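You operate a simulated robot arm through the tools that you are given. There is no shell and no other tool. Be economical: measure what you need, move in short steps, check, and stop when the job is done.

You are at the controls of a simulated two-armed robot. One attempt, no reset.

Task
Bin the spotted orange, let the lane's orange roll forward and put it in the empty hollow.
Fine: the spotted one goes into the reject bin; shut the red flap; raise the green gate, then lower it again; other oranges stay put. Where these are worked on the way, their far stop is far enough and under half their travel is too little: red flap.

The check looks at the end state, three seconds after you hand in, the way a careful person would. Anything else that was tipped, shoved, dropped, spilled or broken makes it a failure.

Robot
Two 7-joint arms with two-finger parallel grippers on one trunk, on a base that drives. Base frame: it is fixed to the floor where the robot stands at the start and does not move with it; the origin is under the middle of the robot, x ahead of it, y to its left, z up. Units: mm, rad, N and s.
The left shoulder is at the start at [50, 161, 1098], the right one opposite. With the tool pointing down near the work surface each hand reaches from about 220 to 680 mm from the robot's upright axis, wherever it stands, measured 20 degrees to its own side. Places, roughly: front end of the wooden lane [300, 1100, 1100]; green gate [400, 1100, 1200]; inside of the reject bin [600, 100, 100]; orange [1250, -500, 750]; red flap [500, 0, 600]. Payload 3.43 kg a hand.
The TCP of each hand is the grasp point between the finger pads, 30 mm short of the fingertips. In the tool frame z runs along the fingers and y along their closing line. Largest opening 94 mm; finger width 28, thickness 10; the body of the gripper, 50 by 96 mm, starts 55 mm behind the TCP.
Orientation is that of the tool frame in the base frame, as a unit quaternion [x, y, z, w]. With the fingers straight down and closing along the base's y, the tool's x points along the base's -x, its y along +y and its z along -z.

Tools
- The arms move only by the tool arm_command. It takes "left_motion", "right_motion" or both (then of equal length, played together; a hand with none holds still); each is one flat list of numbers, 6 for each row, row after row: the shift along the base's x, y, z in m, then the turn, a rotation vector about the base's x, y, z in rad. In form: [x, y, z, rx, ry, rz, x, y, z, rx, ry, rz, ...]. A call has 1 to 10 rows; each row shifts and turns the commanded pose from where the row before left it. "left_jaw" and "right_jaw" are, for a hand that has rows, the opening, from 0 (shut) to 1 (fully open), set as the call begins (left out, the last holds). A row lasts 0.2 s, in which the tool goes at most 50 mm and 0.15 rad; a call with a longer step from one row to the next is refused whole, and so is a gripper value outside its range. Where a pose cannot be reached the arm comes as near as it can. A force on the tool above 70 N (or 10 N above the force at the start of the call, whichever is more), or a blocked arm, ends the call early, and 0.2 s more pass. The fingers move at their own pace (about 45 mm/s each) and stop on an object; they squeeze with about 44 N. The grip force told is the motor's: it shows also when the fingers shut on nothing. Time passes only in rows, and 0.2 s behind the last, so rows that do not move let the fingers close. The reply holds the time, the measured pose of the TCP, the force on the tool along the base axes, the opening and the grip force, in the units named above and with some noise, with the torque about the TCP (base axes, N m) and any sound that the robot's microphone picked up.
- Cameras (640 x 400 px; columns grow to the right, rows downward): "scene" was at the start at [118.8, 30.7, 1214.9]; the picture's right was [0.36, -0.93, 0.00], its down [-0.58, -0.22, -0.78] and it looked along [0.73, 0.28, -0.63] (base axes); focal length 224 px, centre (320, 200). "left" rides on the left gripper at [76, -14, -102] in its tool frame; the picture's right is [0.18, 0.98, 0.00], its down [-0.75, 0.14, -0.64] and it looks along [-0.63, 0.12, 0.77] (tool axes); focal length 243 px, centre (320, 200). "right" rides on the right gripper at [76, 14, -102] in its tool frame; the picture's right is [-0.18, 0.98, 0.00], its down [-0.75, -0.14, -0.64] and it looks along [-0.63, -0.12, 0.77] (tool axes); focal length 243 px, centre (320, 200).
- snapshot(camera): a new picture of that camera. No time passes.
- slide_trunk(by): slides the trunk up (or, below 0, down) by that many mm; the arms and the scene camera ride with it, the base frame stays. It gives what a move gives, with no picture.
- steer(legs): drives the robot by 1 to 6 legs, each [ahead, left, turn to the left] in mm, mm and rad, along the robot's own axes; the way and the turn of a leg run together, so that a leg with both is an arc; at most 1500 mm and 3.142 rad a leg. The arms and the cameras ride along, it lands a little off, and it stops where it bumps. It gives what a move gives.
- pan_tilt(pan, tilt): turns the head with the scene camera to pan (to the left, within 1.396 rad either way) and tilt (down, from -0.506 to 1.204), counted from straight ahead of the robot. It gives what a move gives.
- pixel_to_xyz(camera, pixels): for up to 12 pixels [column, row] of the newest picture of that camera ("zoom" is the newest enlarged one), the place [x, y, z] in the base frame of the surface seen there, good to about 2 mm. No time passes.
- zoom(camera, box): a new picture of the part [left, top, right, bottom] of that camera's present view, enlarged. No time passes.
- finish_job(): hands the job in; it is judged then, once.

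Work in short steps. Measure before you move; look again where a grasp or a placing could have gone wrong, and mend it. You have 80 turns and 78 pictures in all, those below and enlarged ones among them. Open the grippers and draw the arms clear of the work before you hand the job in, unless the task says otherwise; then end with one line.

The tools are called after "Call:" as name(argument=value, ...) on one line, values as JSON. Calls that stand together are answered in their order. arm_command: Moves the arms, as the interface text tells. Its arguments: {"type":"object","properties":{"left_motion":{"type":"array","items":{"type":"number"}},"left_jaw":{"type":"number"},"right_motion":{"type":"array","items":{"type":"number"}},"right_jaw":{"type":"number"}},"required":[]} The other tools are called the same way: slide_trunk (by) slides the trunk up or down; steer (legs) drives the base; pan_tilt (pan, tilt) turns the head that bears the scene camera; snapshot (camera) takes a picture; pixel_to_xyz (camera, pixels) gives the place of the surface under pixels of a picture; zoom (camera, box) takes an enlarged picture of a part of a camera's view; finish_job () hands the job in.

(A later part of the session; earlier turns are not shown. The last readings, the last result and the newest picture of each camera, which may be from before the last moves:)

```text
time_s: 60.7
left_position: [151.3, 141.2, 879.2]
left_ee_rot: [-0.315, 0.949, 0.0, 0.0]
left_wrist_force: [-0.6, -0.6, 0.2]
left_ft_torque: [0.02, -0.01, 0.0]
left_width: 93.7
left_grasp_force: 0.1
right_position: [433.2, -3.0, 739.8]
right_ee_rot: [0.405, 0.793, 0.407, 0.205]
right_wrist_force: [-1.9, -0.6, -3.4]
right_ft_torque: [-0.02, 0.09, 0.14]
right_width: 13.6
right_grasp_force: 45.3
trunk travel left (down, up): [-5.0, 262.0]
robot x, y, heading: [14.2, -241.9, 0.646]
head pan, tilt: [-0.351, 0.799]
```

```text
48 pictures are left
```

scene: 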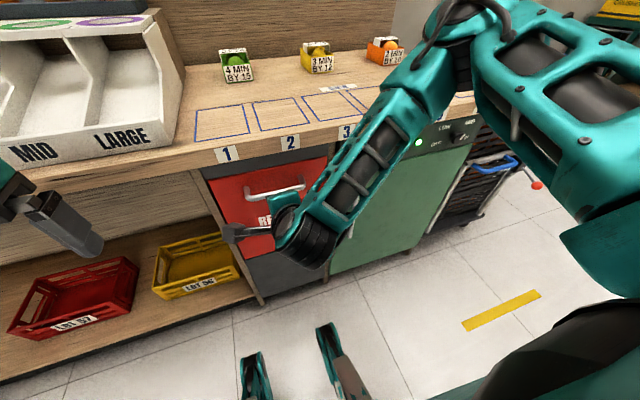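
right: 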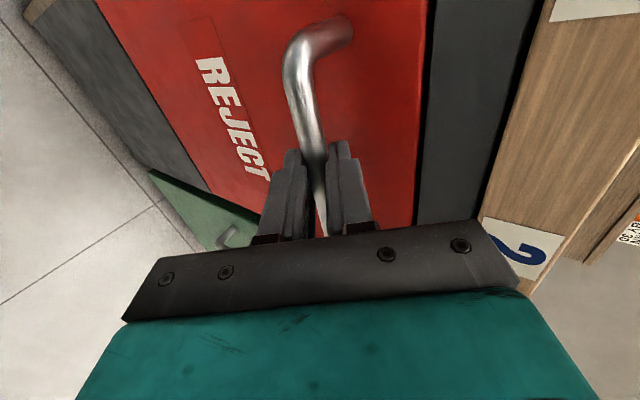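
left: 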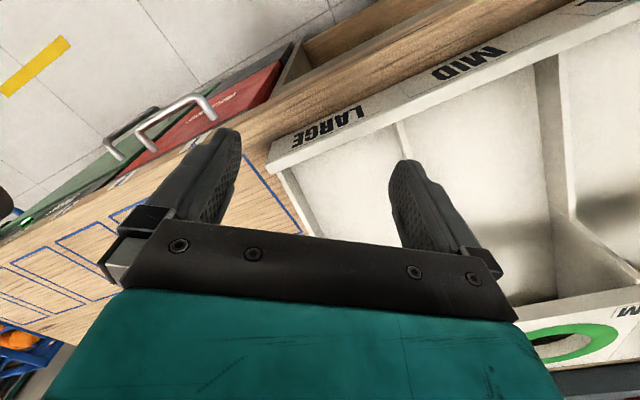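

Bar gripped (13.6 mm). I'll pull it gently 30 mm outward and see whether it swings or slides.

Call:
arm_command(right_motion=[-0.0081, -0.0059, -0.0014, 0, 0, 0, -0.0081, -0.0059, -0.002, 0, 0, 0, -0.0081, -0.0059, -0.002, 0, 0, 0])

Call:
snapshot(camera="scene")

```text
time_s: 61.5
left_position: [151.0, 142.1, 879.9]
left_ee_rot: [-0.315, 0.949, 0.0, 0.0]
left_wrist_force: [-1.3, 0.6, 0.5]
left_ft_torque: [0.01, 0.07, 0.03]
left_width: 94.1
left_grasp_force: 0.1
right_position: [408.1, -19.9, 733.0]
right_ee_rot: [0.406, 0.793, 0.405, 0.205]
right_wrist_force: [-0.8, 9.3, -14.7]
right_ft_torque: [-0.1, 0.12, -0.15]
right_width: 13.6
right_grasp_force: 44.7
trunk travel left (down, up): [-5.0, 262.0]
robot x, y, heading: [14.4, -247.6, 0.643]
head pan, tilt: [-0.351, 0.799]
```

```text
47 pictures are left
```

scene: 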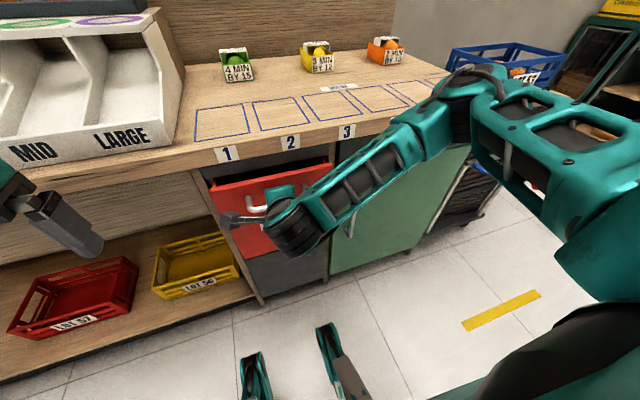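

It swings out about a bottom hinge. I'll follow the arc further, about 80 mm out and 32 mm down.

Call:
arm_command(right_motion=[-0.0106, -0.0077, -0.0042, 0, 0, 0, -0.0106, -0.0077, -0.0042, 0, 0, 0, -0.0106, -0.0077, -0.0042, 0, 0, 0, -0.0105, -0.0076, -0.0064, 0, 0, 0, -0.0105, -0.0076, -0.0064, 0, 0, 0, -0.0105, -0.0076, -0.0064, 0, 0, 0])

Call:
snapshot(camera="scene")

```text
time_s: 62.9
left_position: [151.7, 141.1, 879.7]
left_ee_rot: [-0.316, 0.949, 0.0, -0.001]
left_wrist_force: [0.5, 0.1, -0.1]
left_ft_torque: [0.02, -0.02, 0.03]
left_width: 93.9
left_grasp_force: 0.1
right_position: [345.7, -66.8, 702.4]
right_ee_rot: [0.407, 0.792, 0.406, 0.206]
right_wrist_force: [5.3, 10.9, -17.4]
right_ft_torque: [0.36, 0.24, 0.52]
right_width: 13.7
right_grasp_force: 45.1
trunk travel left (down, up): [-5.0, 262.0]
robot x, y, heading: [10.0, -245.5, 0.641]
head pan, tilt: [-0.351, 0.799]
```

```text
46 pictures are left
```

scene: 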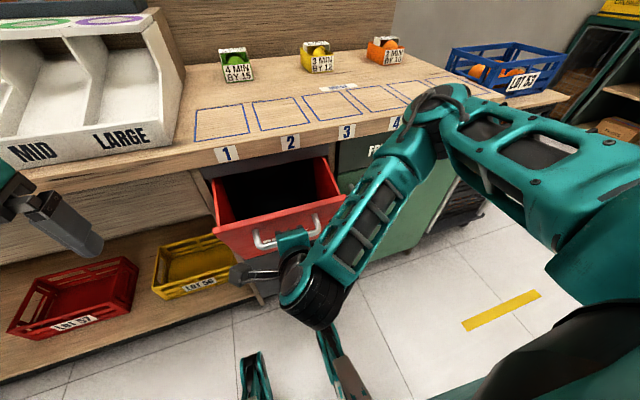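

It opens nicely. I'll continue the arc to about 40° open.

Call:
arm_command(right_motion=[-0.0096, -0.0069, -0.0082, 0, 0, 0, -0.0096, -0.0069, -0.0082, 0, 0, 0, -0.0096, -0.0069, -0.0082, 0, 0, 0, -0.0085, -0.0061, -0.0099, 0, 0, 0, -0.0085, -0.0061, -0.0099, 0, 0, 0, -0.0085, -0.0061, -0.0099, 0, 0, 0])

Call:
snapshot(camera="scene")

```text
time_s: 64.3
left_position: [151.3, 141.8, 881.2]
left_ee_rot: [-0.316, 0.949, 0.0, 0.0]
left_wrist_force: [-0.8, -0.8, -1.3]
left_ft_torque: [0.0, 0.01, -0.03]
left_width: 94.1
left_grasp_force: 0.1
right_position: [293.9, -105.0, 652.4]
right_ee_rot: [0.405, 0.789, 0.413, 0.208]
right_wrist_force: [12.2, 8.7, 17.1]
right_ft_torque: [0.47, -0.26, 0.78]
right_width: 13.2
right_grasp_force: 45.1
trunk travel left (down, up): [-5.0, 262.0]
robot x, y, heading: [13.3, -246.0, 0.639]
head pan, tilt: [-0.351, 0.799]
```

```text
45 pictures are left
```

scene: 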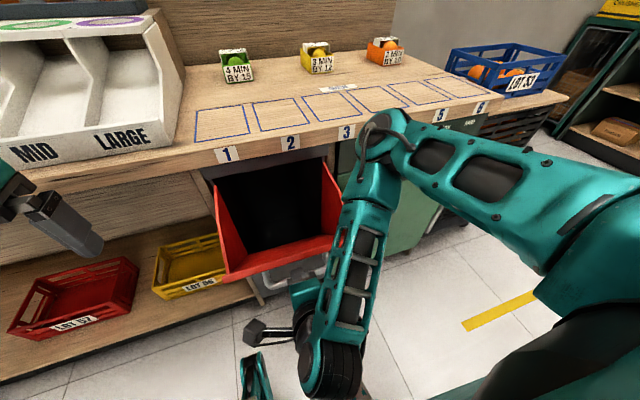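

The flap stands wide open at about 40°, and the force suggests it is near its stop. I'll release the bar gently and see if it stays.

Call:
arm_command(right_motion=[0, 0, 0, 0, 0, 0, 0, 0, 0, 0, 0, 0, 0, 0, 0, 0, 0, 0], right_jaw=0.32)

Call:
arm_command(right_motion=[-0.0104, -0.0077, 0.0094, 0, 0, 0, -0.0104, -0.0077, 0.0094, 0, 0, 0, -0.0104, -0.0077, 0.0094, 0, 0, 0])

Call:
snapshot(camera="scene")

Call:
snapshot(camera="right")

```text
time_s: 65.1
left_position: [150.7, 141.8, 880.3]
left_ee_rot: [-0.315, 0.949, 0.0, 0.0]
left_wrist_force: [0.2, -0.8, 1.0]
left_ft_torque: [0.04, -0.02, -0.01]
left_width: 94.2
left_grasp_force: 0.1
right_position: [291.0, -106.7, 648.8]
right_ee_rot: [0.406, 0.792, 0.406, 0.206]
right_wrist_force: [-0.7, -0.4, -0.4]
right_ft_torque: [-0.03, 0.01, -0.04]
right_width: 30.1
right_grasp_force: 0.1
trunk travel left (down, up): [-5.0, 262.0]
robot x, y, heading: [14.2, -244.5, 0.637]
head pan, tilt: [-0.351, 0.799]
```

```text
time_s: 66.1
left_position: [151.4, 140.6, 880.4]
left_ee_rot: [-0.316, 0.949, 0.0, 0.0]
left_wrist_force: [0.2, -0.1, -0.3]
left_ft_torque: [0.02, 0.0, -0.03]
left_width: 93.9
left_grasp_force: 0.0
right_position: [286.9, -120.9, 674.5]
right_ee_rot: [0.418, 0.767, 0.423, 0.24]
right_wrist_force: [0.9, 0.6, -0.6]
right_ft_torque: [0.0, 0.01, 0.03]
right_width: 30.2
right_grasp_force: 0.0
trunk travel left (down, up): [-5.0, 262.0]
robot x, y, heading: [7.1, -244.6, 0.646]
head pan, tilt: [-0.351, 0.799]
stopped in row 3 (right hand): the arm was blocked; the commanded pose is now the measured one
```

```text
44 pictures are left
```

scene: 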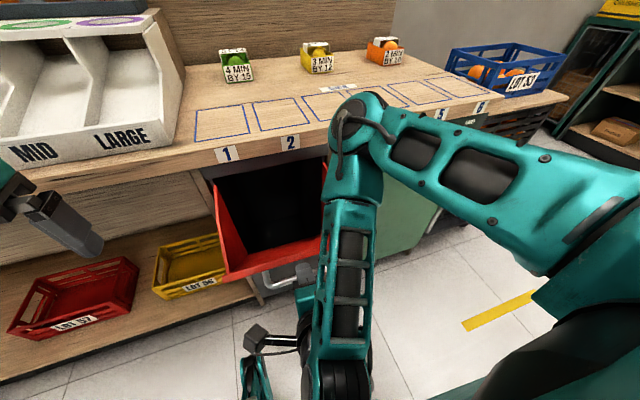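

```text
43 pictures are left
```

right: 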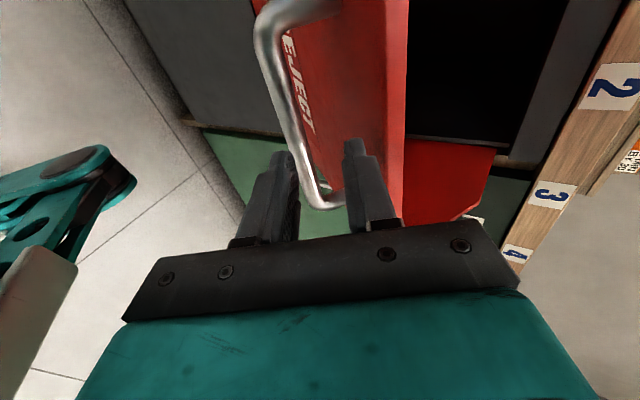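

The flap stays open and the hand is past the bar (bar ~40 mm ahead of the TCP). I'll drive back to clear it.

Call:
steer(legs=[[-200, 0, 0]])

Call:
snapshot(camera="scene")

```text
time_s: 67.7
left_position: [-8.8, 19.7, 879.9]
left_ee_rot: [-0.314, 0.95, 0.0, 0.0]
left_wrist_force: [-0.2, -0.1, -0.3]
left_ft_torque: [-0.02, 0.0, 0.0]
left_width: 94.0
left_grasp_force: 0.0
right_position: [125.5, -241.4, 676.7]
right_ee_rot: [0.421, 0.765, 0.424, 0.242]
right_wrist_force: [-0.7, 1.1, -0.1]
right_ft_torque: [0.01, 0.04, 0.03]
right_width: 30.4
right_grasp_force: 0.0
trunk travel left (down, up): [-5.0, 262.0]
robot x, y, heading: [-147.9, -366.9, 0.638]
head pan, tilt: [-0.351, 0.799]
```

```text
42 pictures are left
```

scene: 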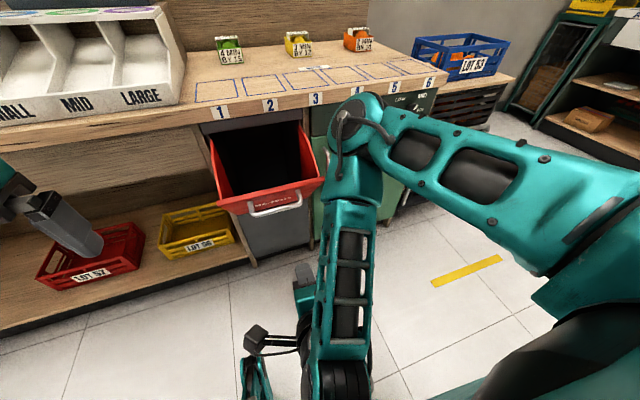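

The flap stays open, clear of the hand. I'll measure its lip and inside for later, then raise the trunk and return the right hand to pointing down.

Call:
pixel_to_xyz(camera="scene", pixels=[[222, 200], [270, 190], [318, 182], [210, 145], [302, 128], [275, 208], [260, 160], [245, 250], [300, 205]])

Call:
slide_trunk(by=262)

Call:
arm_command(right_motion=[0.02, -0.003, 0.01, -0.0769, 0.1231, 0, 0.02, -0.003, 0.01, -0.0769, 0.1231, 0, 0.02, -0.003, 0.01, -0.0769, 0.1231, 0, 0.02, -0.003, 0.01, -0.0769, 0.1231, 0, 0.02, -0.003, 0.01, -0.0769, 0.1231, 0, 0.02, -0.003, 0.01, -0.0769, 0.1231, 0, 0.02, -0.003, 0.01, -0.0769, 0.1231, 0, 0, 0, 0.01, 0, 0, 0.149, 0, 0, 0.01, 0, 0, 0.149, 0, 0, 0.01, 0, 0, 0.149])

Call:
arm_command(right_motion=[0, 0, 0.01, 0, 0, 0.149, 0, 0, 0.01, 0, 0, 0.149, 0, 0, 0.01, 0, 0, 0.149, 0, 0, 0.01, 0, 0, 0.149, 0, 0, 0.01, 0, 0, 0.149, 0, 0, 0.01, 0, 0, 0.149, 0, 0, 0.01, 0, 0, 0.149, 0, 0, 0.01, 0, 0, 0.149])

```text
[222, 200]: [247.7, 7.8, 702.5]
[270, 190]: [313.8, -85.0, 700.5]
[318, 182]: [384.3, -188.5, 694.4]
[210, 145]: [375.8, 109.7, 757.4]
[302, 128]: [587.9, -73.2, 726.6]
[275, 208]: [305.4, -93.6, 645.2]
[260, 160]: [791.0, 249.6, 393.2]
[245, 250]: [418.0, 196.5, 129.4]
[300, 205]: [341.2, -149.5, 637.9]
```

```text
time_s: 70.4
left_position: [-7.9, 19.8, 1141.5]
left_ee_rot: [-0.314, 0.949, 0.0, 0.0]
left_wrist_force: [-0.8, -0.1, -0.7]
left_ft_torque: [-0.02, -0.01, -0.02]
left_width: 94.0
left_grasp_force: 0.1
right_position: [127.1, -242.2, 936.6]
right_ee_rot: [0.421, 0.765, 0.424, 0.241]
right_wrist_force: [0.6, 0.1, 0.1]
right_ft_torque: [0.01, 0.0, 0.02]
right_width: 30.1
right_grasp_force: 0.1
trunk travel left (down, up): [-267.0, 0.0]
robot x, y, heading: [-146.4, -364.1, 0.636]
head pan, tilt: [-0.351, 0.799]
```

```text
time_s: 72.6
left_position: [-9.5, 19.9, 1141.7]
left_ee_rot: [-0.313, 0.95, 0.0, 0.0]
left_wrist_force: [0.8, 0.4, 0.2]
left_ft_torque: [0.01, -0.01, 0.03]
left_width: 93.7
left_grasp_force: 0.0
right_position: [267.9, -262.6, 1036.9]
right_ee_rot: [0.271, 0.962, 0.001, 0.004]
right_wrist_force: [-0.6, 0.6, -0.7]
right_ft_torque: [-0.03, 0.01, -0.02]
right_width: 29.9
right_grasp_force: 0.2
trunk travel left (down, up): [-267.0, 0.0]
robot x, y, heading: [-150.2, -363.8, 0.639]
head pan, tilt: [-0.351, 0.799]
```

```text
time_s: 74.4
left_position: [-8.5, 20.1, 1142.0]
left_ee_rot: [-0.314, 0.949, -0.001, 0.0]
left_wrist_force: [-0.8, 0.5, -0.7]
left_ft_torque: [-0.01, -0.01, 0.0]
left_width: 94.1
left_grasp_force: 0.0
right_position: [266.3, -264.5, 1117.5]
right_ee_rot: [-0.316, 0.949, 0.002, 0.004]
right_wrist_force: [0.0, 0.2, 0.5]
right_ft_torque: [-0.03, 0.0, 0.0]
right_width: 30.3
right_grasp_force: 0.0
trunk travel left (down, up): [-267.0, 0.0]
robot x, y, heading: [-148.6, -361.4, 0.637]
head pan, tilt: [-0.351, 0.799]
```

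The right hand points down again. I'll drive left 416 mm to put the spotted orange on the right arm's side, then ahead in part.

Call:
steer(legs=[[0, 416, 0], [400, 0, 0]])

Call:
pan_tilt(pan=-0.2, tilt=0.6)

Call:
snapshot(camera="scene")

```text
time_s: 80.7
left_position: [66.1, 599.2, 1141.6]
left_ee_rot: [-0.313, 0.95, 0.0, 0.0]
left_wrist_force: [0.3, 0.9, 1.1]
left_ft_torque: [0.0, 0.05, -0.03]
left_width: 94.3
left_grasp_force: 0.1
right_position: [339.8, 316.4, 1115.7]
right_ee_rot: [-0.314, 0.949, 0.001, 0.003]
right_wrist_force: [-0.3, -0.2, 0.5]
right_ft_torque: [0.02, 0.02, 0.0]
right_width: 30.2
right_grasp_force: 0.1
trunk travel left (down, up): [-267.0, 0.0]
robot x, y, heading: [-75.2, 214.8, 0.637]
head pan, tilt: [-0.351, 0.799]
```

```text
time_s: 81.5
left_position: [65.8, 600.1, 1140.8]
left_ee_rot: [-0.313, 0.95, 0.0, 0.0]
left_wrist_force: [0.2, 0.5, 0.1]
left_ft_torque: [0.01, 0.01, 0.01]
left_width: 93.8
left_grasp_force: 0.1
right_position: [340.7, 315.9, 1117.5]
right_ee_rot: [-0.314, 0.949, 0.003, 0.004]
right_wrist_force: [0.3, 0.3, -0.1]
right_ft_torque: [0.0, 0.02, -0.02]
right_width: 30.2
right_grasp_force: 0.1
trunk travel left (down, up): [-267.0, 0.0]
robot x, y, heading: [-73.4, 217.3, 0.633]
head pan, tilt: [-0.201, 0.6]
```

```text
41 pictures are left
```

scene: 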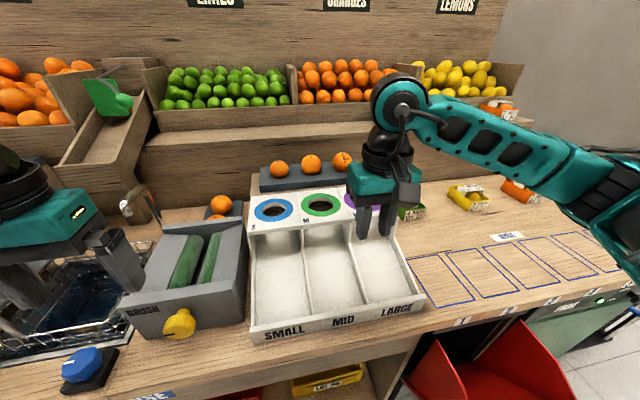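

I'll zoom in on the slate to measure the spotted orange and its neighbours precisely.

Call:
zoom(camera="scene", box=[196, 140, 372, 250])

Call:
pixel_to_xyz(camera="zoom", pixels=[[305, 95], [420, 85], [530, 75], [420, 55], [535, 48], [305, 65], [500, 130], [460, 100], [480, 50], [90, 230], [520, 85]])

```text
3.64 times, centred on (284, 195) of scene
```

zoom: 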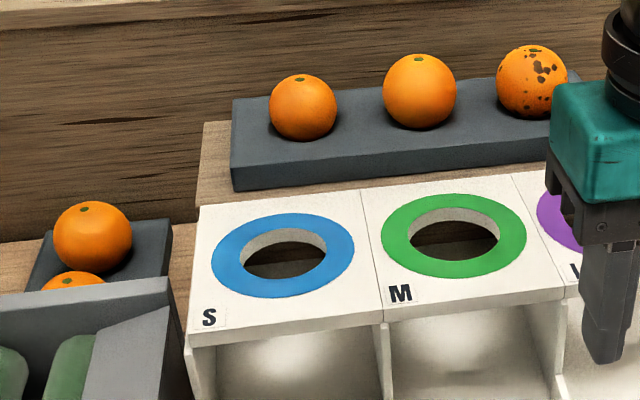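

```text
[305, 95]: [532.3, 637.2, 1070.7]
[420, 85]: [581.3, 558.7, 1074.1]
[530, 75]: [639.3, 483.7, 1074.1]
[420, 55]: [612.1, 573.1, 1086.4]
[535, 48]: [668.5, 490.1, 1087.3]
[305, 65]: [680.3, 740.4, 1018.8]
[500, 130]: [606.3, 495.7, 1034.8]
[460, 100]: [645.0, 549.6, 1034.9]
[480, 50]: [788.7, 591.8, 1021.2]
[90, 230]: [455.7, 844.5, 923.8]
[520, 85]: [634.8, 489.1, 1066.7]
```

Spotted orange centre ≈ (666,491,1057), slate top 1035. It is 757 mm ahead of the robot, so I'll creep forward 125 mm.

Call:
steer(legs=[[125, 0, -0.008]])

```text
time_s: 82.5
left_position: [96.5, 622.1, 1141.8]
left_ee_rot: [-0.313, 0.95, 0.0, 0.0]
left_wrist_force: [0.4, -0.1, -0.8]
left_ft_torque: [0.03, -0.04, -0.01]
left_width: 93.9
left_grasp_force: 0.0
right_position: [370.5, 337.3, 1117.4]
right_ee_rot: [-0.311, 0.95, 0.002, 0.003]
right_wrist_force: [0.0, -0.2, 0.3]
right_ft_torque: [0.01, -0.01, 0.02]
right_width: 30.0
right_grasp_force: 0.0
trunk travel left (down, up): [-267.0, 0.0]
robot x, y, heading: [-44.3, 233.4, 0.635]
head pan, tilt: [-0.201, 0.6]
stopped in leg 1: the robot was blocked; the commanded pose is now the measured one
```

The base touched the bench at n≈100, so the orange is 725 mm ahead. I'll back off 8 mm and reach with the hand tilted 34° forward, going to a standoff 100 mm from the orange.

Call:
steer(legs=[[-8, 0, 0]])

Call:
arm_command(right_motion=[0.025, 0.012, 0.008, 0.0712, -0.0966, 0, 0.025, 0.012, 0.008, 0.0712, -0.0966, 0, 0.025, 0.012, 0.008, 0.0712, -0.0966, 0, 0.025, 0.012, 0.008, 0.0712, -0.0966, 0, 0.025, 0.012, 0.008, 0.0712, -0.0966, 0, 0.025, 0.012, 0, 0, 0, 0, 0.025, 0.012, 0, 0, 0, 0, 0.025, 0.012, 0, 0, 0, 0, 0.025, 0.012, 0, 0, 0, 0, 0.025, 0.012, 0, 0, 0, 0], right_jaw=0.85)

Call:
snapshot(camera="right")

```text
time_s: 83.3
left_position: [91.2, 618.2, 1141.8]
left_ee_rot: [-0.312, 0.95, 0.0, 0.0]
left_wrist_force: [-0.1, 0.2, 0.3]
left_ft_torque: [0.02, 0.0, -0.03]
left_width: 93.7
left_grasp_force: 0.0
right_position: [366.0, 332.0, 1118.7]
right_ee_rot: [-0.311, 0.95, 0.002, 0.003]
right_wrist_force: [-0.4, -0.4, 1.0]
right_ft_torque: [0.03, -0.03, 0.05]
right_width: 29.9
right_grasp_force: 0.1
trunk travel left (down, up): [-267.0, 0.0]
robot x, y, heading: [-46.8, 234.5, 0.631]
head pan, tilt: [-0.201, 0.6]
```

```text
time_s: 85.5
left_position: [91.1, 619.3, 1141.0]
left_ee_rot: [-0.313, 0.95, 0.0, -0.002]
left_wrist_force: [0.8, -0.6, 0.4]
left_ft_torque: [0.03, -0.01, -0.03]
left_width: 94.0
left_grasp_force: 0.0
right_position: [614.9, 454.3, 1157.1]
right_ee_rot: [-0.298, 0.907, 0.093, 0.282]
right_wrist_force: [0.3, 0.9, -0.8]
right_ft_torque: [0.02, -0.01, -0.01]
right_width: 80.0
right_grasp_force: 0.0
trunk travel left (down, up): [-267.0, 0.0]
robot x, y, heading: [-49.0, 232.1, 0.633]
head pan, tilt: [-0.201, 0.6]
```

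```text
39 pictures are left
```

right: 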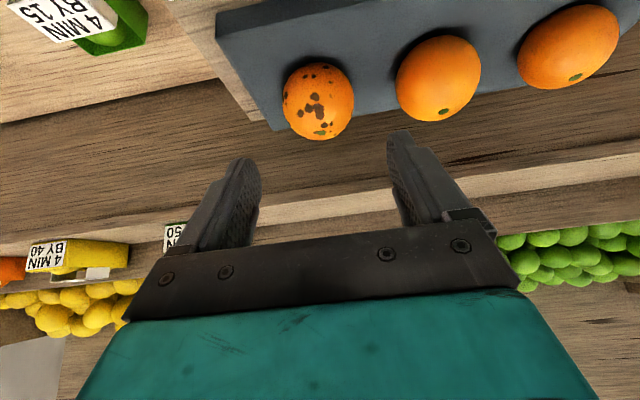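

The spotted orange at (318,100) lines up with the fingers. I'll check its position through this camera.

Call:
pixel_to_xyz(camera="right", pixels=[[318, 100], [300, 100], [338, 100], [318, 125], [318, 75], [438, 80], [270, 60], [250, 100]])

```text
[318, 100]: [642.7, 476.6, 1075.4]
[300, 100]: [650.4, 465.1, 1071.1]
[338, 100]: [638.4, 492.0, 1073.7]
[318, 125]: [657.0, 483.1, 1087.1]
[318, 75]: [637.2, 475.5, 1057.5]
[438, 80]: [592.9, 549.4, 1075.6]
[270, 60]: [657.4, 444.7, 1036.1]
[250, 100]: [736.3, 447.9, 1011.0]
```

Centre confirmed at about (663,489,1056). I'll advance to (656,484,1071) and close on it.

Call:
arm_command(right_motion=[0.0082, 0.006, -0.0172, 0, 0, 0, 0.0082, 0.006, -0.0172, 0, 0, 0, 0.0082, 0.006, -0.0172, 0, 0, 0, 0.0082, 0.006, -0.0172, 0, 0, 0, 0.0082, 0.006, -0.0172, 0, 0, 0])

Call:
snapshot(camera="right")

Call:
arm_command(right_motion=[0, 0, 0, 0, 0, 0, 0, 0, 0, 0, 0, 0, 0, 0, 0, 0, 0, 0, 0, 0, 0, 0, 0, 0], right_jaw=0.4)

```text
time_s: 86.7
left_position: [91.8, 618.9, 1141.3]
left_ee_rot: [-0.313, 0.95, -0.001, -0.001]
left_wrist_force: [-0.6, -0.3, 0.2]
left_ft_torque: [-0.03, 0.01, 0.01]
left_width: 93.8
left_grasp_force: 0.0
right_position: [656.0, 482.8, 1069.6]
right_ee_rot: [-0.297, 0.907, 0.094, 0.284]
right_wrist_force: [-0.1, -0.3, 0.2]
right_ft_torque: [-0.03, 0.01, -0.04]
right_width: 79.8
right_grasp_force: 0.1
trunk travel left (down, up): [-267.0, 0.0]
robot x, y, heading: [-49.2, 231.0, 0.634]
head pan, tilt: [-0.201, 0.6]
```

```text
38 pictures are left
```

right: 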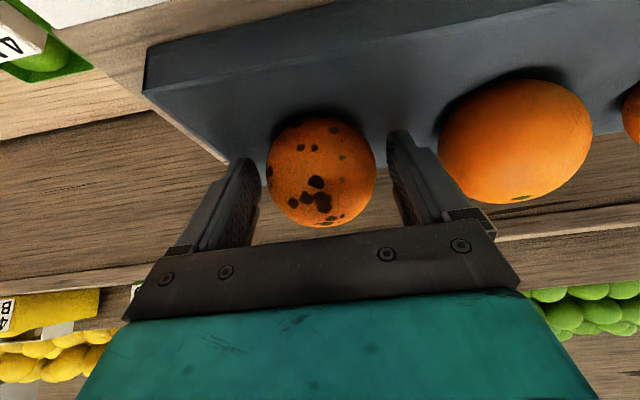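

```text
time_s: 87.7
left_position: [90.1, 618.8, 1140.7]
left_ee_rot: [-0.313, 0.95, -0.001, 0.0]
left_wrist_force: [-0.6, 0.1, 0.8]
left_ft_torque: [0.03, 0.01, 0.02]
left_width: 94.1
left_grasp_force: 0.2
right_position: [655.4, 482.9, 1070.6]
right_ee_rot: [-0.297, 0.907, 0.094, 0.283]
right_wrist_force: [-0.4, 0.6, -0.3]
right_ft_torque: [0.01, 0.0, 0.04]
right_width: 63.5
right_grasp_force: 44.1
trunk travel left (down, up): [-267.0, 0.0]
robot x, y, heading: [-53.5, 233.4, 0.634]
head pan, tilt: [-0.201, 0.6]
```

Gripped at 63.5 mm. I'll lift 100 mm, then draw back, and check.

Call:
arm_command(right_motion=[0, 0, 0.02, 0, 0, 0, 0, 0, 0.02, 0, 0, 0, 0, 0, 0.025, 0, 0, 0, 0, 0, 0.025, 0, 0, 0, -0.025, -0.018, 0.01, 0, 0, 0, -0.025, -0.018, 0, 0, 0, 0, -0.025, -0.018, 0, 0, 0, 0, -0.025, -0.018, 0, 0, 0, 0, -0.025, -0.018, 0, 0, 0, 0, -0.025, -0.018, 0, 0, 0, 0])

Call:
snapshot(camera="scene")

```text
time_s: 89.9
left_position: [91.4, 619.2, 1141.4]
left_ee_rot: [-0.312, 0.95, 0.0, 0.0]
left_wrist_force: [0.2, 0.4, 0.0]
left_ft_torque: [0.0, -0.01, 0.0]
left_width: 93.8
left_grasp_force: 0.1
right_position: [506.3, 375.8, 1170.1]
right_ee_rot: [-0.297, 0.907, 0.094, 0.283]
right_wrist_force: [-1.0, 0.4, -0.9]
right_ft_torque: [-0.02, 0.02, 0.01]
right_width: 63.7
right_grasp_force: 44.0
trunk travel left (down, up): [-267.0, 0.0]
robot x, y, heading: [-50.9, 232.2, 0.634]
head pan, tilt: [-0.201, 0.6]
```

```text
37 pictures are left
```

scene: 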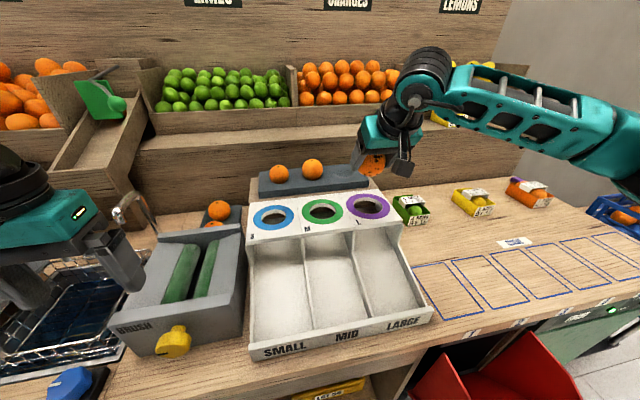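

The spotted orange is held and the others are undisturbed. I'll drive back 330 and right 264 to bring it over the bin mouth, then lower the trunk.

Call:
steer(legs=[[-330, 0, 0], [0, -264, 0]])

Call:
pan_tilt(pan=-0.35, tilt=0.8)

Call:
snapshot(camera="scene")

```text
time_s: 94.6
left_position: [-19.5, 206.3, 1141.8]
left_ee_rot: [-0.313, 0.95, 0.0, -0.001]
left_wrist_force: [0.4, 0.7, 0.0]
left_ft_torque: [0.0, 0.02, 0.01]
left_width: 94.1
left_grasp_force: 0.0
right_position: [396.1, -34.9, 1170.6]
right_ee_rot: [-0.299, 0.907, 0.094, 0.282]
right_wrist_force: [-0.4, 0.9, -1.3]
right_ft_torque: [-0.01, 0.02, 0.01]
right_width: 63.4
right_grasp_force: 43.9
trunk travel left (down, up): [-267.0, 0.0]
robot x, y, heading: [-157.5, -177.9, 0.634]
head pan, tilt: [-0.201, 0.6]
```

```text
time_s: 95.3
left_position: [-19.0, 207.0, 1141.2]
left_ee_rot: [-0.313, 0.95, 0.0, -0.001]
left_wrist_force: [0.4, -0.5, 0.3]
left_ft_torque: [0.01, -0.05, -0.03]
left_width: 94.0
left_grasp_force: 0.1
right_position: [395.0, -36.2, 1171.0]
right_ee_rot: [-0.298, 0.906, 0.094, 0.284]
right_wrist_force: [1.2, -0.5, -0.4]
right_ft_torque: [0.0, 0.01, -0.02]
right_width: 63.1
right_grasp_force: 44.0
trunk travel left (down, up): [-267.0, 0.0]
robot x, y, heading: [-160.5, -176.4, 0.636]
head pan, tilt: [-0.351, 0.799]
```

```text
36 pictures are left
```

scene: 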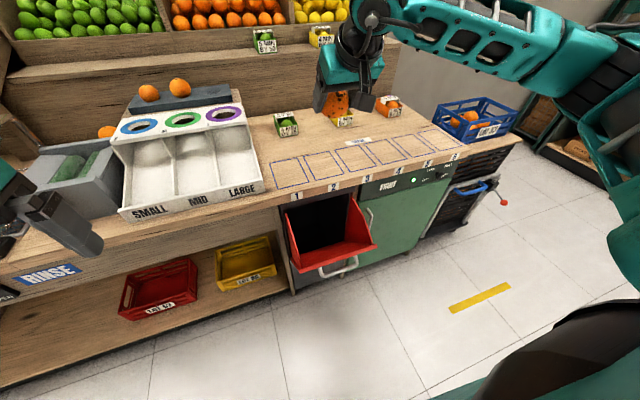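

The TCP is over the mouth (n 299, u 261). I'll lower the trunk fully and then look.

Call:
slide_trunk(by=-265)

Call:
arm_command(right_motion=[0, 0, -0.025, 0, 0, 0, 0, 0, -0.025, 0, 0, 0, 0, 0, -0.025, 0, 0, 0, 0, 0, -0.025, 0, 0, 0, 0, 0, -0.025, 0, 0, 0, 0, 0, -0.025, 0, 0, 0])

Call:
snapshot(camera="scene")

Call:
snapshot(camera="right")

```text
time_s: 98.0
left_position: [-18.2, 207.5, 876.7]
left_ee_rot: [-0.313, 0.95, -0.001, -0.001]
left_wrist_force: [0.4, 0.3, 0.4]
left_ft_torque: [-0.02, 0.02, -0.02]
left_width: 93.7
left_grasp_force: 0.1
right_position: [394.9, -34.3, 905.2]
right_ee_rot: [-0.299, 0.906, 0.095, 0.283]
right_wrist_force: [-0.2, 0.1, -0.6]
right_ft_torque: [-0.01, -0.04, -0.01]
right_width: 63.4
right_grasp_force: 44.3
trunk travel left (down, up): [-2.0, 265.0]
robot x, y, heading: [-159.7, -179.8, 0.636]
head pan, tilt: [-0.351, 0.799]
```

```text
time_s: 99.4
left_position: [-18.3, 207.0, 875.4]
left_ee_rot: [-0.313, 0.95, 0.0, -0.001]
left_wrist_force: [0.3, 0.0, 0.1]
left_ft_torque: [0.01, -0.02, 0.02]
left_width: 94.1
left_grasp_force: 0.0
right_position: [397.1, -35.7, 755.0]
right_ee_rot: [-0.299, 0.907, 0.094, 0.283]
right_wrist_force: [0.0, -0.2, -1.6]
right_ft_torque: [0.03, 0.02, 0.02]
right_width: 63.4
right_grasp_force: 44.0
trunk travel left (down, up): [-2.0, 265.0]
robot x, y, heading: [-160.2, -176.0, 0.635]
head pan, tilt: [-0.351, 0.799]
```

```text
35 pictures are left
```

scene: 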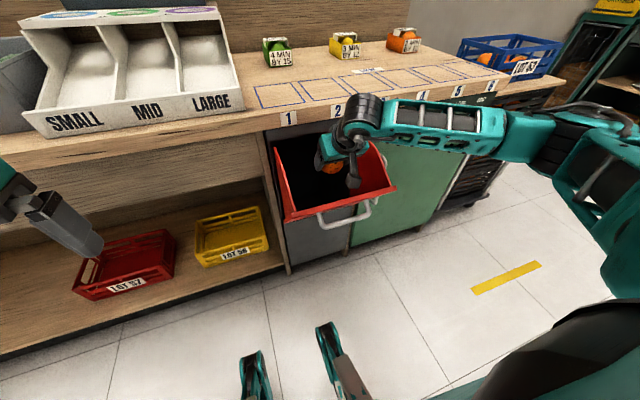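

```text
34 pictures are left
```

right: 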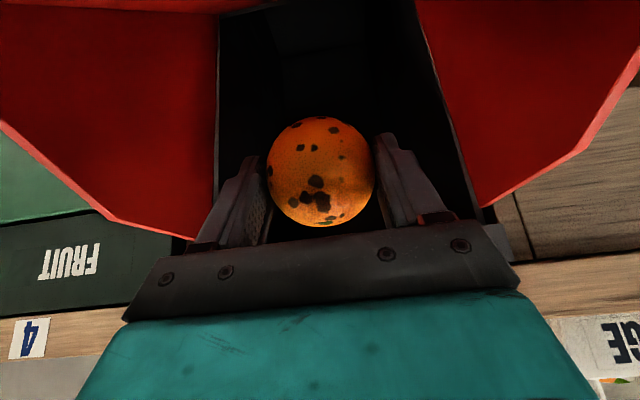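

The orange is inside the mouth between the red side walls. I'll go 30 mm lower and 15 mm inward and release.

Call:
arm_command(right_motion=[0.006, 0.0045, -0.015, 0, 0, 0, 0.006, 0.0045, -0.015, 0, 0, 0])

Call:
arm_command(right_motion=[0, 0, 0, 0, 0, 0, 0, 0, 0, 0, 0, 0, 0, 0, 0, 0, 0, 0, 0, 0, 0, 0, 0, 0], right_jaw=0.95)

Call:
snapshot(camera="right")

```text
time_s: 100.0
left_position: [-19.5, 207.3, 876.1]
left_ee_rot: [-0.313, 0.95, 0.0, 0.0]
left_wrist_force: [0.7, -0.1, 0.1]
left_ft_torque: [0.0, 0.01, 0.02]
left_width: 94.2
left_grasp_force: 0.0
right_position: [408.6, -26.0, 726.1]
right_ee_rot: [-0.299, 0.906, 0.096, 0.283]
right_wrist_force: [0.2, 0.1, -1.6]
right_ft_torque: [-0.02, 0.04, 0.02]
right_width: 63.4
right_grasp_force: 44.5
trunk travel left (down, up): [-2.0, 265.0]
robot x, y, heading: [-165.9, -175.3, 0.633]
head pan, tilt: [-0.351, 0.799]
```

```text
time_s: 101.0
left_position: [-18.3, 207.6, 877.4]
left_ee_rot: [-0.314, 0.95, -0.001, -0.001]
left_wrist_force: [0.0, 0.0, 0.2]
left_ft_torque: [0.02, -0.01, 0.0]
left_width: 94.1
left_grasp_force: 0.0
right_position: [407.0, -26.0, 726.0]
right_ee_rot: [-0.298, 0.907, 0.094, 0.283]
right_wrist_force: [-0.5, 0.5, -0.4]
right_ft_torque: [0.0, -0.02, 0.03]
right_width: 89.3
right_grasp_force: 0.0
trunk travel left (down, up): [-2.0, 265.0]
robot x, y, heading: [-164.3, -181.8, 0.635]
head pan, tilt: [-0.351, 0.799]
```

```text
33 pictures are left
```

right: 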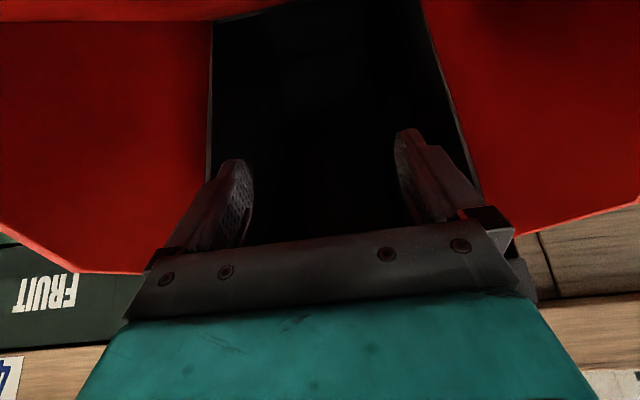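

The bin swallowed it; the gripper is empty. I'll close the fingers, raise the hand straight out, shift right 85 mm and retract it ready to push the flap beside its handle.

Call:
arm_command(right_motion=[-0.006, -0.0045, 0.02, 0, 0, 0, -0.006, -0.0045, 0.03, 0, 0, 0, 0, 0, 0.03, 0, 0, 0, 0, 0, 0.035, 0, 0, 0, 0, 0, 0.035, 0, 0, 0, 0, 0, 0.035, 0, 0, 0], right_jaw=0.0)

Call:
steer(legs=[[0, -85, 0]])

Call:
arm_command(right_motion=[-0.0134, -0.0097, 0, 0, 0, 0, -0.0134, -0.0097, 0, 0, 0, 0, -0.0134, -0.0097, 0, 0, 0, 0, -0.0134, -0.0097, 0, 0, 0, 0, -0.0134, -0.0097, 0, 0, 0, 0, -0.0134, -0.0097, 0, 0, 0, 0, -0.0134, -0.0097, 0, 0, 0, 0, -0.0134, -0.0097, 0, 0, 0, 0, -0.0134, -0.0097, 0, 0, 0, 0, -0.0134, -0.0097, 0, 0, 0, 0])

Call:
snapshot(camera="scene")

```text
time_s: 102.4
left_position: [-18.9, 206.7, 876.3]
left_ee_rot: [-0.313, 0.95, 0.0, -0.001]
left_wrist_force: [0.7, 0.7, -0.1]
left_ft_torque: [0.01, -0.01, 0.04]
left_width: 94.2
left_grasp_force: 0.1
right_position: [394.7, -36.5, 908.4]
right_ee_rot: [-0.298, 0.907, 0.094, 0.283]
right_wrist_force: [0.4, 0.6, 0.2]
right_ft_torque: [0.02, 0.02, 0.0]
right_width: 0.0
right_grasp_force: 30.5
trunk travel left (down, up): [-2.0, 265.0]
robot x, y, heading: [-161.1, -179.9, 0.635]
head pan, tilt: [-0.351, 0.799]
```

```text
time_s: 103.8
left_position: [30.7, 138.9, 876.1]
left_ee_rot: [-0.313, 0.95, -0.001, 0.0]
left_wrist_force: [-0.4, -0.6, 0.8]
left_ft_torque: [0.01, -0.03, 0.02]
left_width: 94.0
left_grasp_force: 0.2
right_position: [445.2, -103.8, 909.0]
right_ee_rot: [-0.299, 0.907, 0.095, 0.282]
right_wrist_force: [0.0, -0.8, 0.5]
right_ft_torque: [0.01, -0.02, -0.03]
right_width: 0.0
right_grasp_force: 33.1
trunk travel left (down, up): [-2.0, 265.0]
robot x, y, heading: [-108.1, -245.9, 0.635]
head pan, tilt: [-0.351, 0.799]
```

```text
time_s: 106.0
left_position: [31.7, 138.3, 876.0]
left_ee_rot: [-0.312, 0.95, 0.0, 0.0]
left_wrist_force: [0.7, 0.7, 0.1]
left_ft_torque: [0.0, 0.01, -0.04]
left_width: 93.9
left_grasp_force: 0.0
right_position: [310.6, -201.7, 908.7]
right_ee_rot: [-0.298, 0.907, 0.093, 0.283]
right_wrist_force: [0.0, -0.1, 0.2]
right_ft_torque: [-0.01, 0.02, -0.01]
right_width: 0.0
right_grasp_force: 33.2
trunk travel left (down, up): [-2.0, 265.0]
robot x, y, heading: [-111.0, -245.7, 0.64]
head pan, tilt: [-0.351, 0.799]
```

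```text
32 pictures are left
```

scene: 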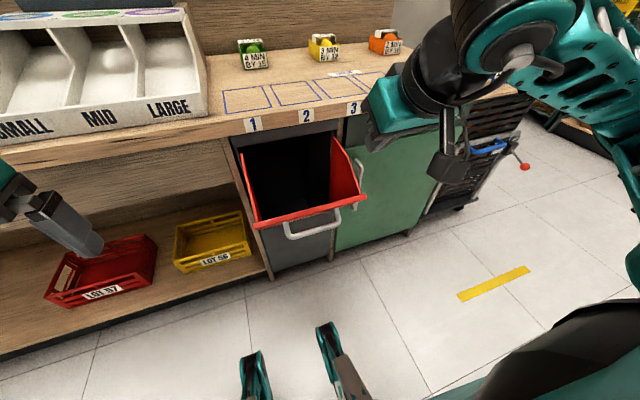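

The hand is in front of the flap's right side (n 133, u 346). I'll lower it to z ≈ 684 beside the handle.

Call:
arm_command(right_motion=[0, 0, -0.025, 0, 0, 0, 0, 0, -0.025, 0, 0, 0, 0, 0, -0.025, 0, 0, 0, 0, 0, -0.025, 0, 0, 0, 0, 0, -0.025, 0, 0, 0, 0, 0, -0.025, 0, 0, 0, 0, 0, -0.025, 0, 0, 0, 0, 0, -0.025, 0, 0, 0, 0, 0, -0.025, 0, 0, 0])

Call:
snapshot(camera="scene")

Call:
snapshot(camera="right")

```text
time_s: 108.0
left_position: [31.7, 138.4, 876.0]
left_ee_rot: [-0.313, 0.95, 0.0, -0.001]
left_wrist_force: [0.5, 0.0, -0.6]
left_ft_torque: [0.02, -0.02, 0.0]
left_width: 94.0
left_grasp_force: 0.1
right_position: [322.6, -192.5, 685.6]
right_ee_rot: [-0.298, 0.907, 0.095, 0.282]
right_wrist_force: [0.4, -0.5, 0.3]
right_ft_torque: [-0.04, 0.0, 0.02]
right_width: 0.0
right_grasp_force: 32.9
right hand out of reach, approached as far as the arm can: row 1, 2, 3
trunk travel left (down, up): [-2.0, 265.0]
robot x, y, heading: [-112.0, -245.8, 0.631]
head pan, tilt: [-0.351, 0.799]
```

```text
31 pictures are left
```

scene: 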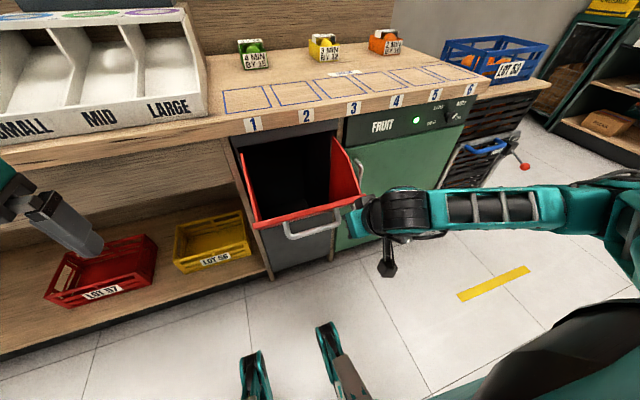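

```text
30 pictures are left
```

right: 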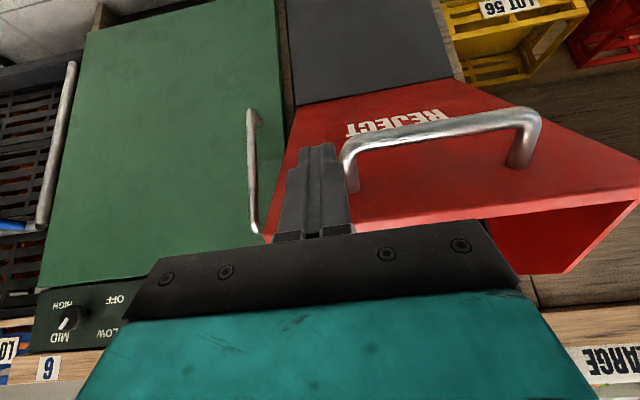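

Fingertips sit between the bar's end and the flap's right edge. I'll push the flap along its arc, first half.

Call:
arm_command(right_motion=[0.015, 0.0109, -0.001, 0, 0, 0, 0.015, 0.0109, -0.001, 0, 0, 0, 0.0142, 0.0103, 0.0125, 0, 0, 0, 0.0142, 0.0103, 0.0125, 0, 0, 0, 0.0158, 0.0114, 0.01, 0, 0, 0, 0.0158, 0.0114, 0.01, 0, 0, 0])

Call:
snapshot(camera="scene")

```text
time_s: 109.5
left_position: [31.3, 138.5, 875.1]
left_ee_rot: [-0.313, 0.95, -0.001, -0.002]
left_wrist_force: [0.2, -0.1, -0.5]
left_ft_torque: [0.0, 0.0, -0.03]
left_width: 93.8
left_grasp_force: 0.1
right_position: [412.9, -126.5, 729.4]
right_ee_rot: [-0.297, 0.907, 0.093, 0.284]
right_wrist_force: [-0.5, 0.9, -1.0]
right_ft_torque: [-0.02, 0.02, 0.02]
right_width: 0.0
right_grasp_force: 33.4
trunk travel left (down, up): [-2.0, 265.0]
robot x, y, heading: [-109.7, -247.7, 0.633]
head pan, tilt: [-0.351, 0.799]
```

```text
29 pictures are left
```

scene: 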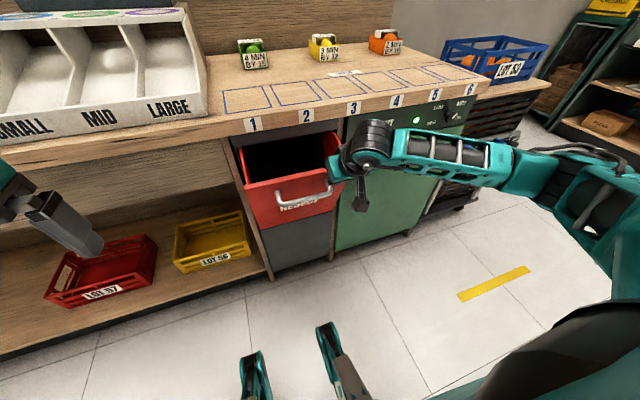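

The flap follows. I'll finish the push to its closed stop.

Call:
arm_command(right_motion=[0.0166, 0.012, 0.007, 0, 0, 0, 0.0166, 0.012, 0.007, 0, 0, 0, 0.0174, 0.0126, 0.004, 0, 0, 0, 0.0174, 0.0126, 0.004, 0, 0, 0, 0.0117, 0.0085, 0.0005, 0, 0, 0, 0.0117, 0.0085, 0.0005, 0, 0, 0, 0.0065, 0.0047, 0, 0, 0, 0])

Call:
snapshot(camera="scene")

```text
time_s: 111.0
left_position: [28.2, 136.3, 876.7]
left_ee_rot: [-0.313, 0.95, 0.0, 0.002]
left_wrist_force: [0.0, 0.1, 0.0]
left_ft_torque: [0.0, -0.01, 0.03]
left_width: 93.9
left_grasp_force: 0.0
right_position: [507.2, -60.4, 752.5]
right_ee_rot: [-0.299, 0.908, 0.092, 0.279]
right_wrist_force: [-38.0, -33.9, 9.2]
right_ft_torque: [-0.17, 0.62, -0.11]
right_width: 0.0
right_grasp_force: 32.6
trunk travel left (down, up): [-2.0, 265.0]
robot x, y, heading: [-110.0, -249.1, 0.636]
head pan, tilt: [-0.351, 0.799]
```

```text
28 pictures are left
```

scene: 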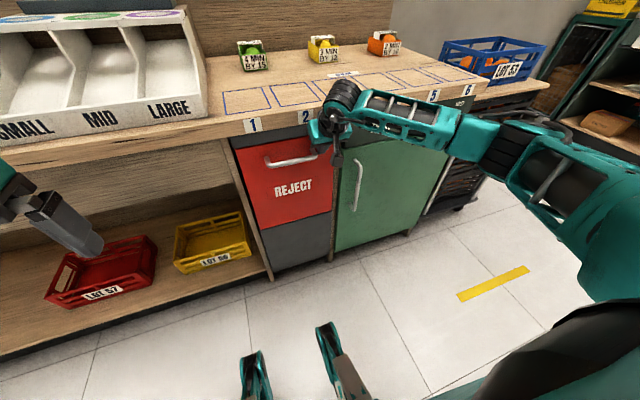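

The flap is shut (51 N at the stop). I'll pull the hand back and measure the panel to confirm it stays shut.

Call:
arm_command(right_motion=[-0.016, -0.0116, 0, 0, 0, 0, -0.016, -0.0116, 0, 0, 0, 0, -0.016, -0.0116, 0, 0, 0, 0, -0.016, -0.0116, 0, 0, 0, 0, -0.016, -0.0116, 0, 0, 0, 0, -0.016, -0.0116, 0, 0, 0, 0, -0.016, -0.0116, 0, 0, 0, 0])

Call:
snapshot(camera="scene")

Call:
pixel_to_xyz(camera="scene", pixels=[[250, 155], [300, 148], [260, 215], [310, 205]])

Call:
slide_trunk(by=265)

```text
time_s: 112.7
left_position: [30.4, 139.4, 877.4]
left_ee_rot: [-0.313, 0.95, 0.0, -0.002]
left_wrist_force: [-0.6, 0.1, 0.4]
left_ft_torque: [0.0, 0.02, 0.03]
left_width: 94.0
left_grasp_force: 0.1
right_position: [397.0, -138.4, 751.3]
right_ee_rot: [-0.298, 0.907, 0.094, 0.283]
right_wrist_force: [0.0, -0.1, -0.7]
right_ft_torque: [-0.01, -0.03, 0.01]
right_width: 0.0
right_grasp_force: 32.9
trunk travel left (down, up): [-2.0, 265.0]
robot x, y, heading: [-112.0, -245.7, 0.632]
head pan, tilt: [-0.351, 0.799]
```

```text
27 pictures are left
```

scene: 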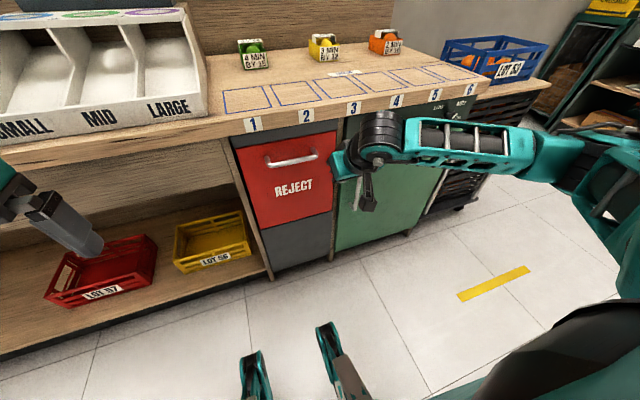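

```text
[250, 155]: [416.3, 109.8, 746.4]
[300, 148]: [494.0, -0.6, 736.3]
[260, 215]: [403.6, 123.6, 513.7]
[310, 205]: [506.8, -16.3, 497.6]
```

```text
time_s: 115.4
left_position: [31.4, 137.7, 1141.4]
left_ee_rot: [-0.313, 0.95, -0.001, -0.001]
left_wrist_force: [0.3, 0.8, 0.1]
left_ft_torque: [-0.01, 0.0, 0.01]
left_width: 93.9
left_grasp_force: 0.1
right_position: [397.9, -137.1, 1015.5]
right_ee_rot: [-0.298, 0.907, 0.094, 0.283]
right_wrist_force: [0.4, 0.8, 1.2]
right_ft_torque: [0.01, -0.02, -0.01]
right_width: 0.2
right_grasp_force: 32.8
trunk travel left (down, up): [-267.0, 0.0]
robot x, y, heading: [-108.4, -247.5, 0.635]
head pan, tilt: [-0.351, 0.799]
```

The panel plane confirms the flap is shut. Next, the lane: it lies deep (n≈1050), so I'll drive left along the bench and look for the bench's left end.

Call:
steer(legs=[[0, 850, 0]])

Call:
pan_tilt(pan=0.15, tilt=0.45)

Call:
snapshot(camera="scene")

```text
time_s: 123.2
left_position: [-475.2, 824.4, 1141.0]
left_ee_rot: [-0.314, 0.95, 0.0, -0.001]
left_wrist_force: [0.1, 0.5, -0.2]
left_ft_torque: [-0.02, 0.03, -0.03]
left_width: 94.2
left_grasp_force: 0.1
right_position: [-107.2, 548.0, 1016.0]
right_ee_rot: [-0.299, 0.907, 0.094, 0.282]
right_wrist_force: [0.2, -0.3, -0.8]
right_ft_torque: [0.0, 0.0, -0.01]
right_width: 0.0
right_grasp_force: 33.0
trunk travel left (down, up): [-267.0, 0.0]
robot x, y, heading: [-613.2, 439.2, 0.637]
head pan, tilt: [-0.351, 0.799]
```

```text
time_s: 124.2
left_position: [-473.9, 825.2, 1140.4]
left_ee_rot: [-0.313, 0.95, 0.0, -0.001]
left_wrist_force: [0.0, -0.1, 0.7]
left_ft_torque: [0.02, 0.0, -0.01]
left_width: 93.8
left_grasp_force: 0.0
right_position: [-107.4, 548.8, 1016.3]
right_ee_rot: [-0.299, 0.907, 0.094, 0.283]
right_wrist_force: [0.4, 0.4, 0.1]
right_ft_torque: [0.01, 0.0, 0.01]
right_width: 0.0
right_grasp_force: 33.1
trunk travel left (down, up): [-267.0, 0.0]
robot x, y, heading: [-615.0, 435.6, 0.638]
head pan, tilt: [0.15, 0.45]
```

```text
26 pictures are left
```

scene: 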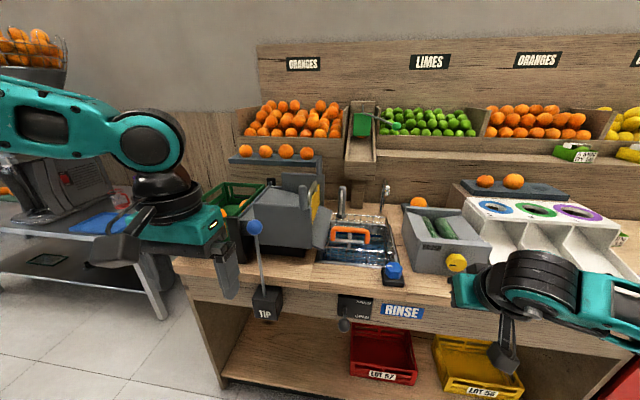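

The lane at (360,150) lies behind the sink, and the bench's left end is at about (185,275). I'll zoom in on the lane and measure.

Call:
pixel_to_xyz(camera="scene", pixels=[[190, 285], [225, 385], [400, 330], [362, 125], [398, 127], [360, 152], [345, 180], [372, 180], [285, 160], [330, 300], [245, 125], [180, 150]])

Call:
zoom(camera="scene", box=[310, 85, 438, 165])

Call:
pixel_to_xyz(camera="zoom", pixels=[[255, 195], [220, 220], [290, 220], [450, 210], [400, 200], [330, 165], [255, 285], [250, 330], [190, 380], [320, 380], [285, 260]])

```text
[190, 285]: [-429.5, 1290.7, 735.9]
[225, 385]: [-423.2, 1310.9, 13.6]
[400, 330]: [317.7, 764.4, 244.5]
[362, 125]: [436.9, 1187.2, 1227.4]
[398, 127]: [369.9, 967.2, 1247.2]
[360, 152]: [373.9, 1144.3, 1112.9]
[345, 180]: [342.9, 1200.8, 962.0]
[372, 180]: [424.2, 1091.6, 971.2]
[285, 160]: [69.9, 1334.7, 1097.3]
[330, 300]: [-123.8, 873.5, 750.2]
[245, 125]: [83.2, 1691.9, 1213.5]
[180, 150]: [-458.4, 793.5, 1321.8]
```

```text
5.00 times, centred on (374, 125) of scene
```

zoom: 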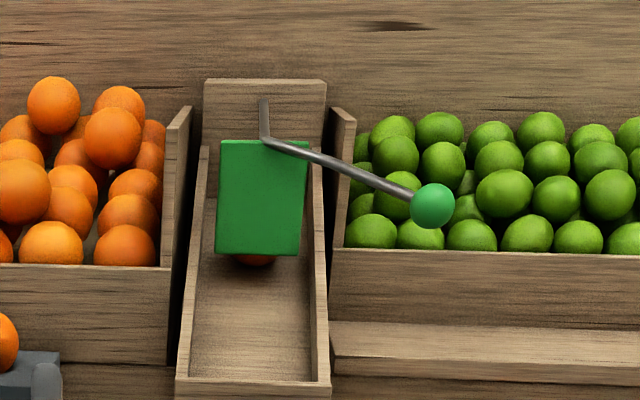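

```text
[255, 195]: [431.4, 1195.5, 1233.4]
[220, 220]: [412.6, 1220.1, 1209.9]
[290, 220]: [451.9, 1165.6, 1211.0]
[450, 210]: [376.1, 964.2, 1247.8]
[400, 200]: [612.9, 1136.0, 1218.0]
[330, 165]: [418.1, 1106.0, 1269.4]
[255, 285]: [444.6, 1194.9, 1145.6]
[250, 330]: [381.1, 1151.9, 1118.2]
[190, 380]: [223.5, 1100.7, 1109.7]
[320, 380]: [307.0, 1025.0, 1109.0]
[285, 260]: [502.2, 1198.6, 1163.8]
```

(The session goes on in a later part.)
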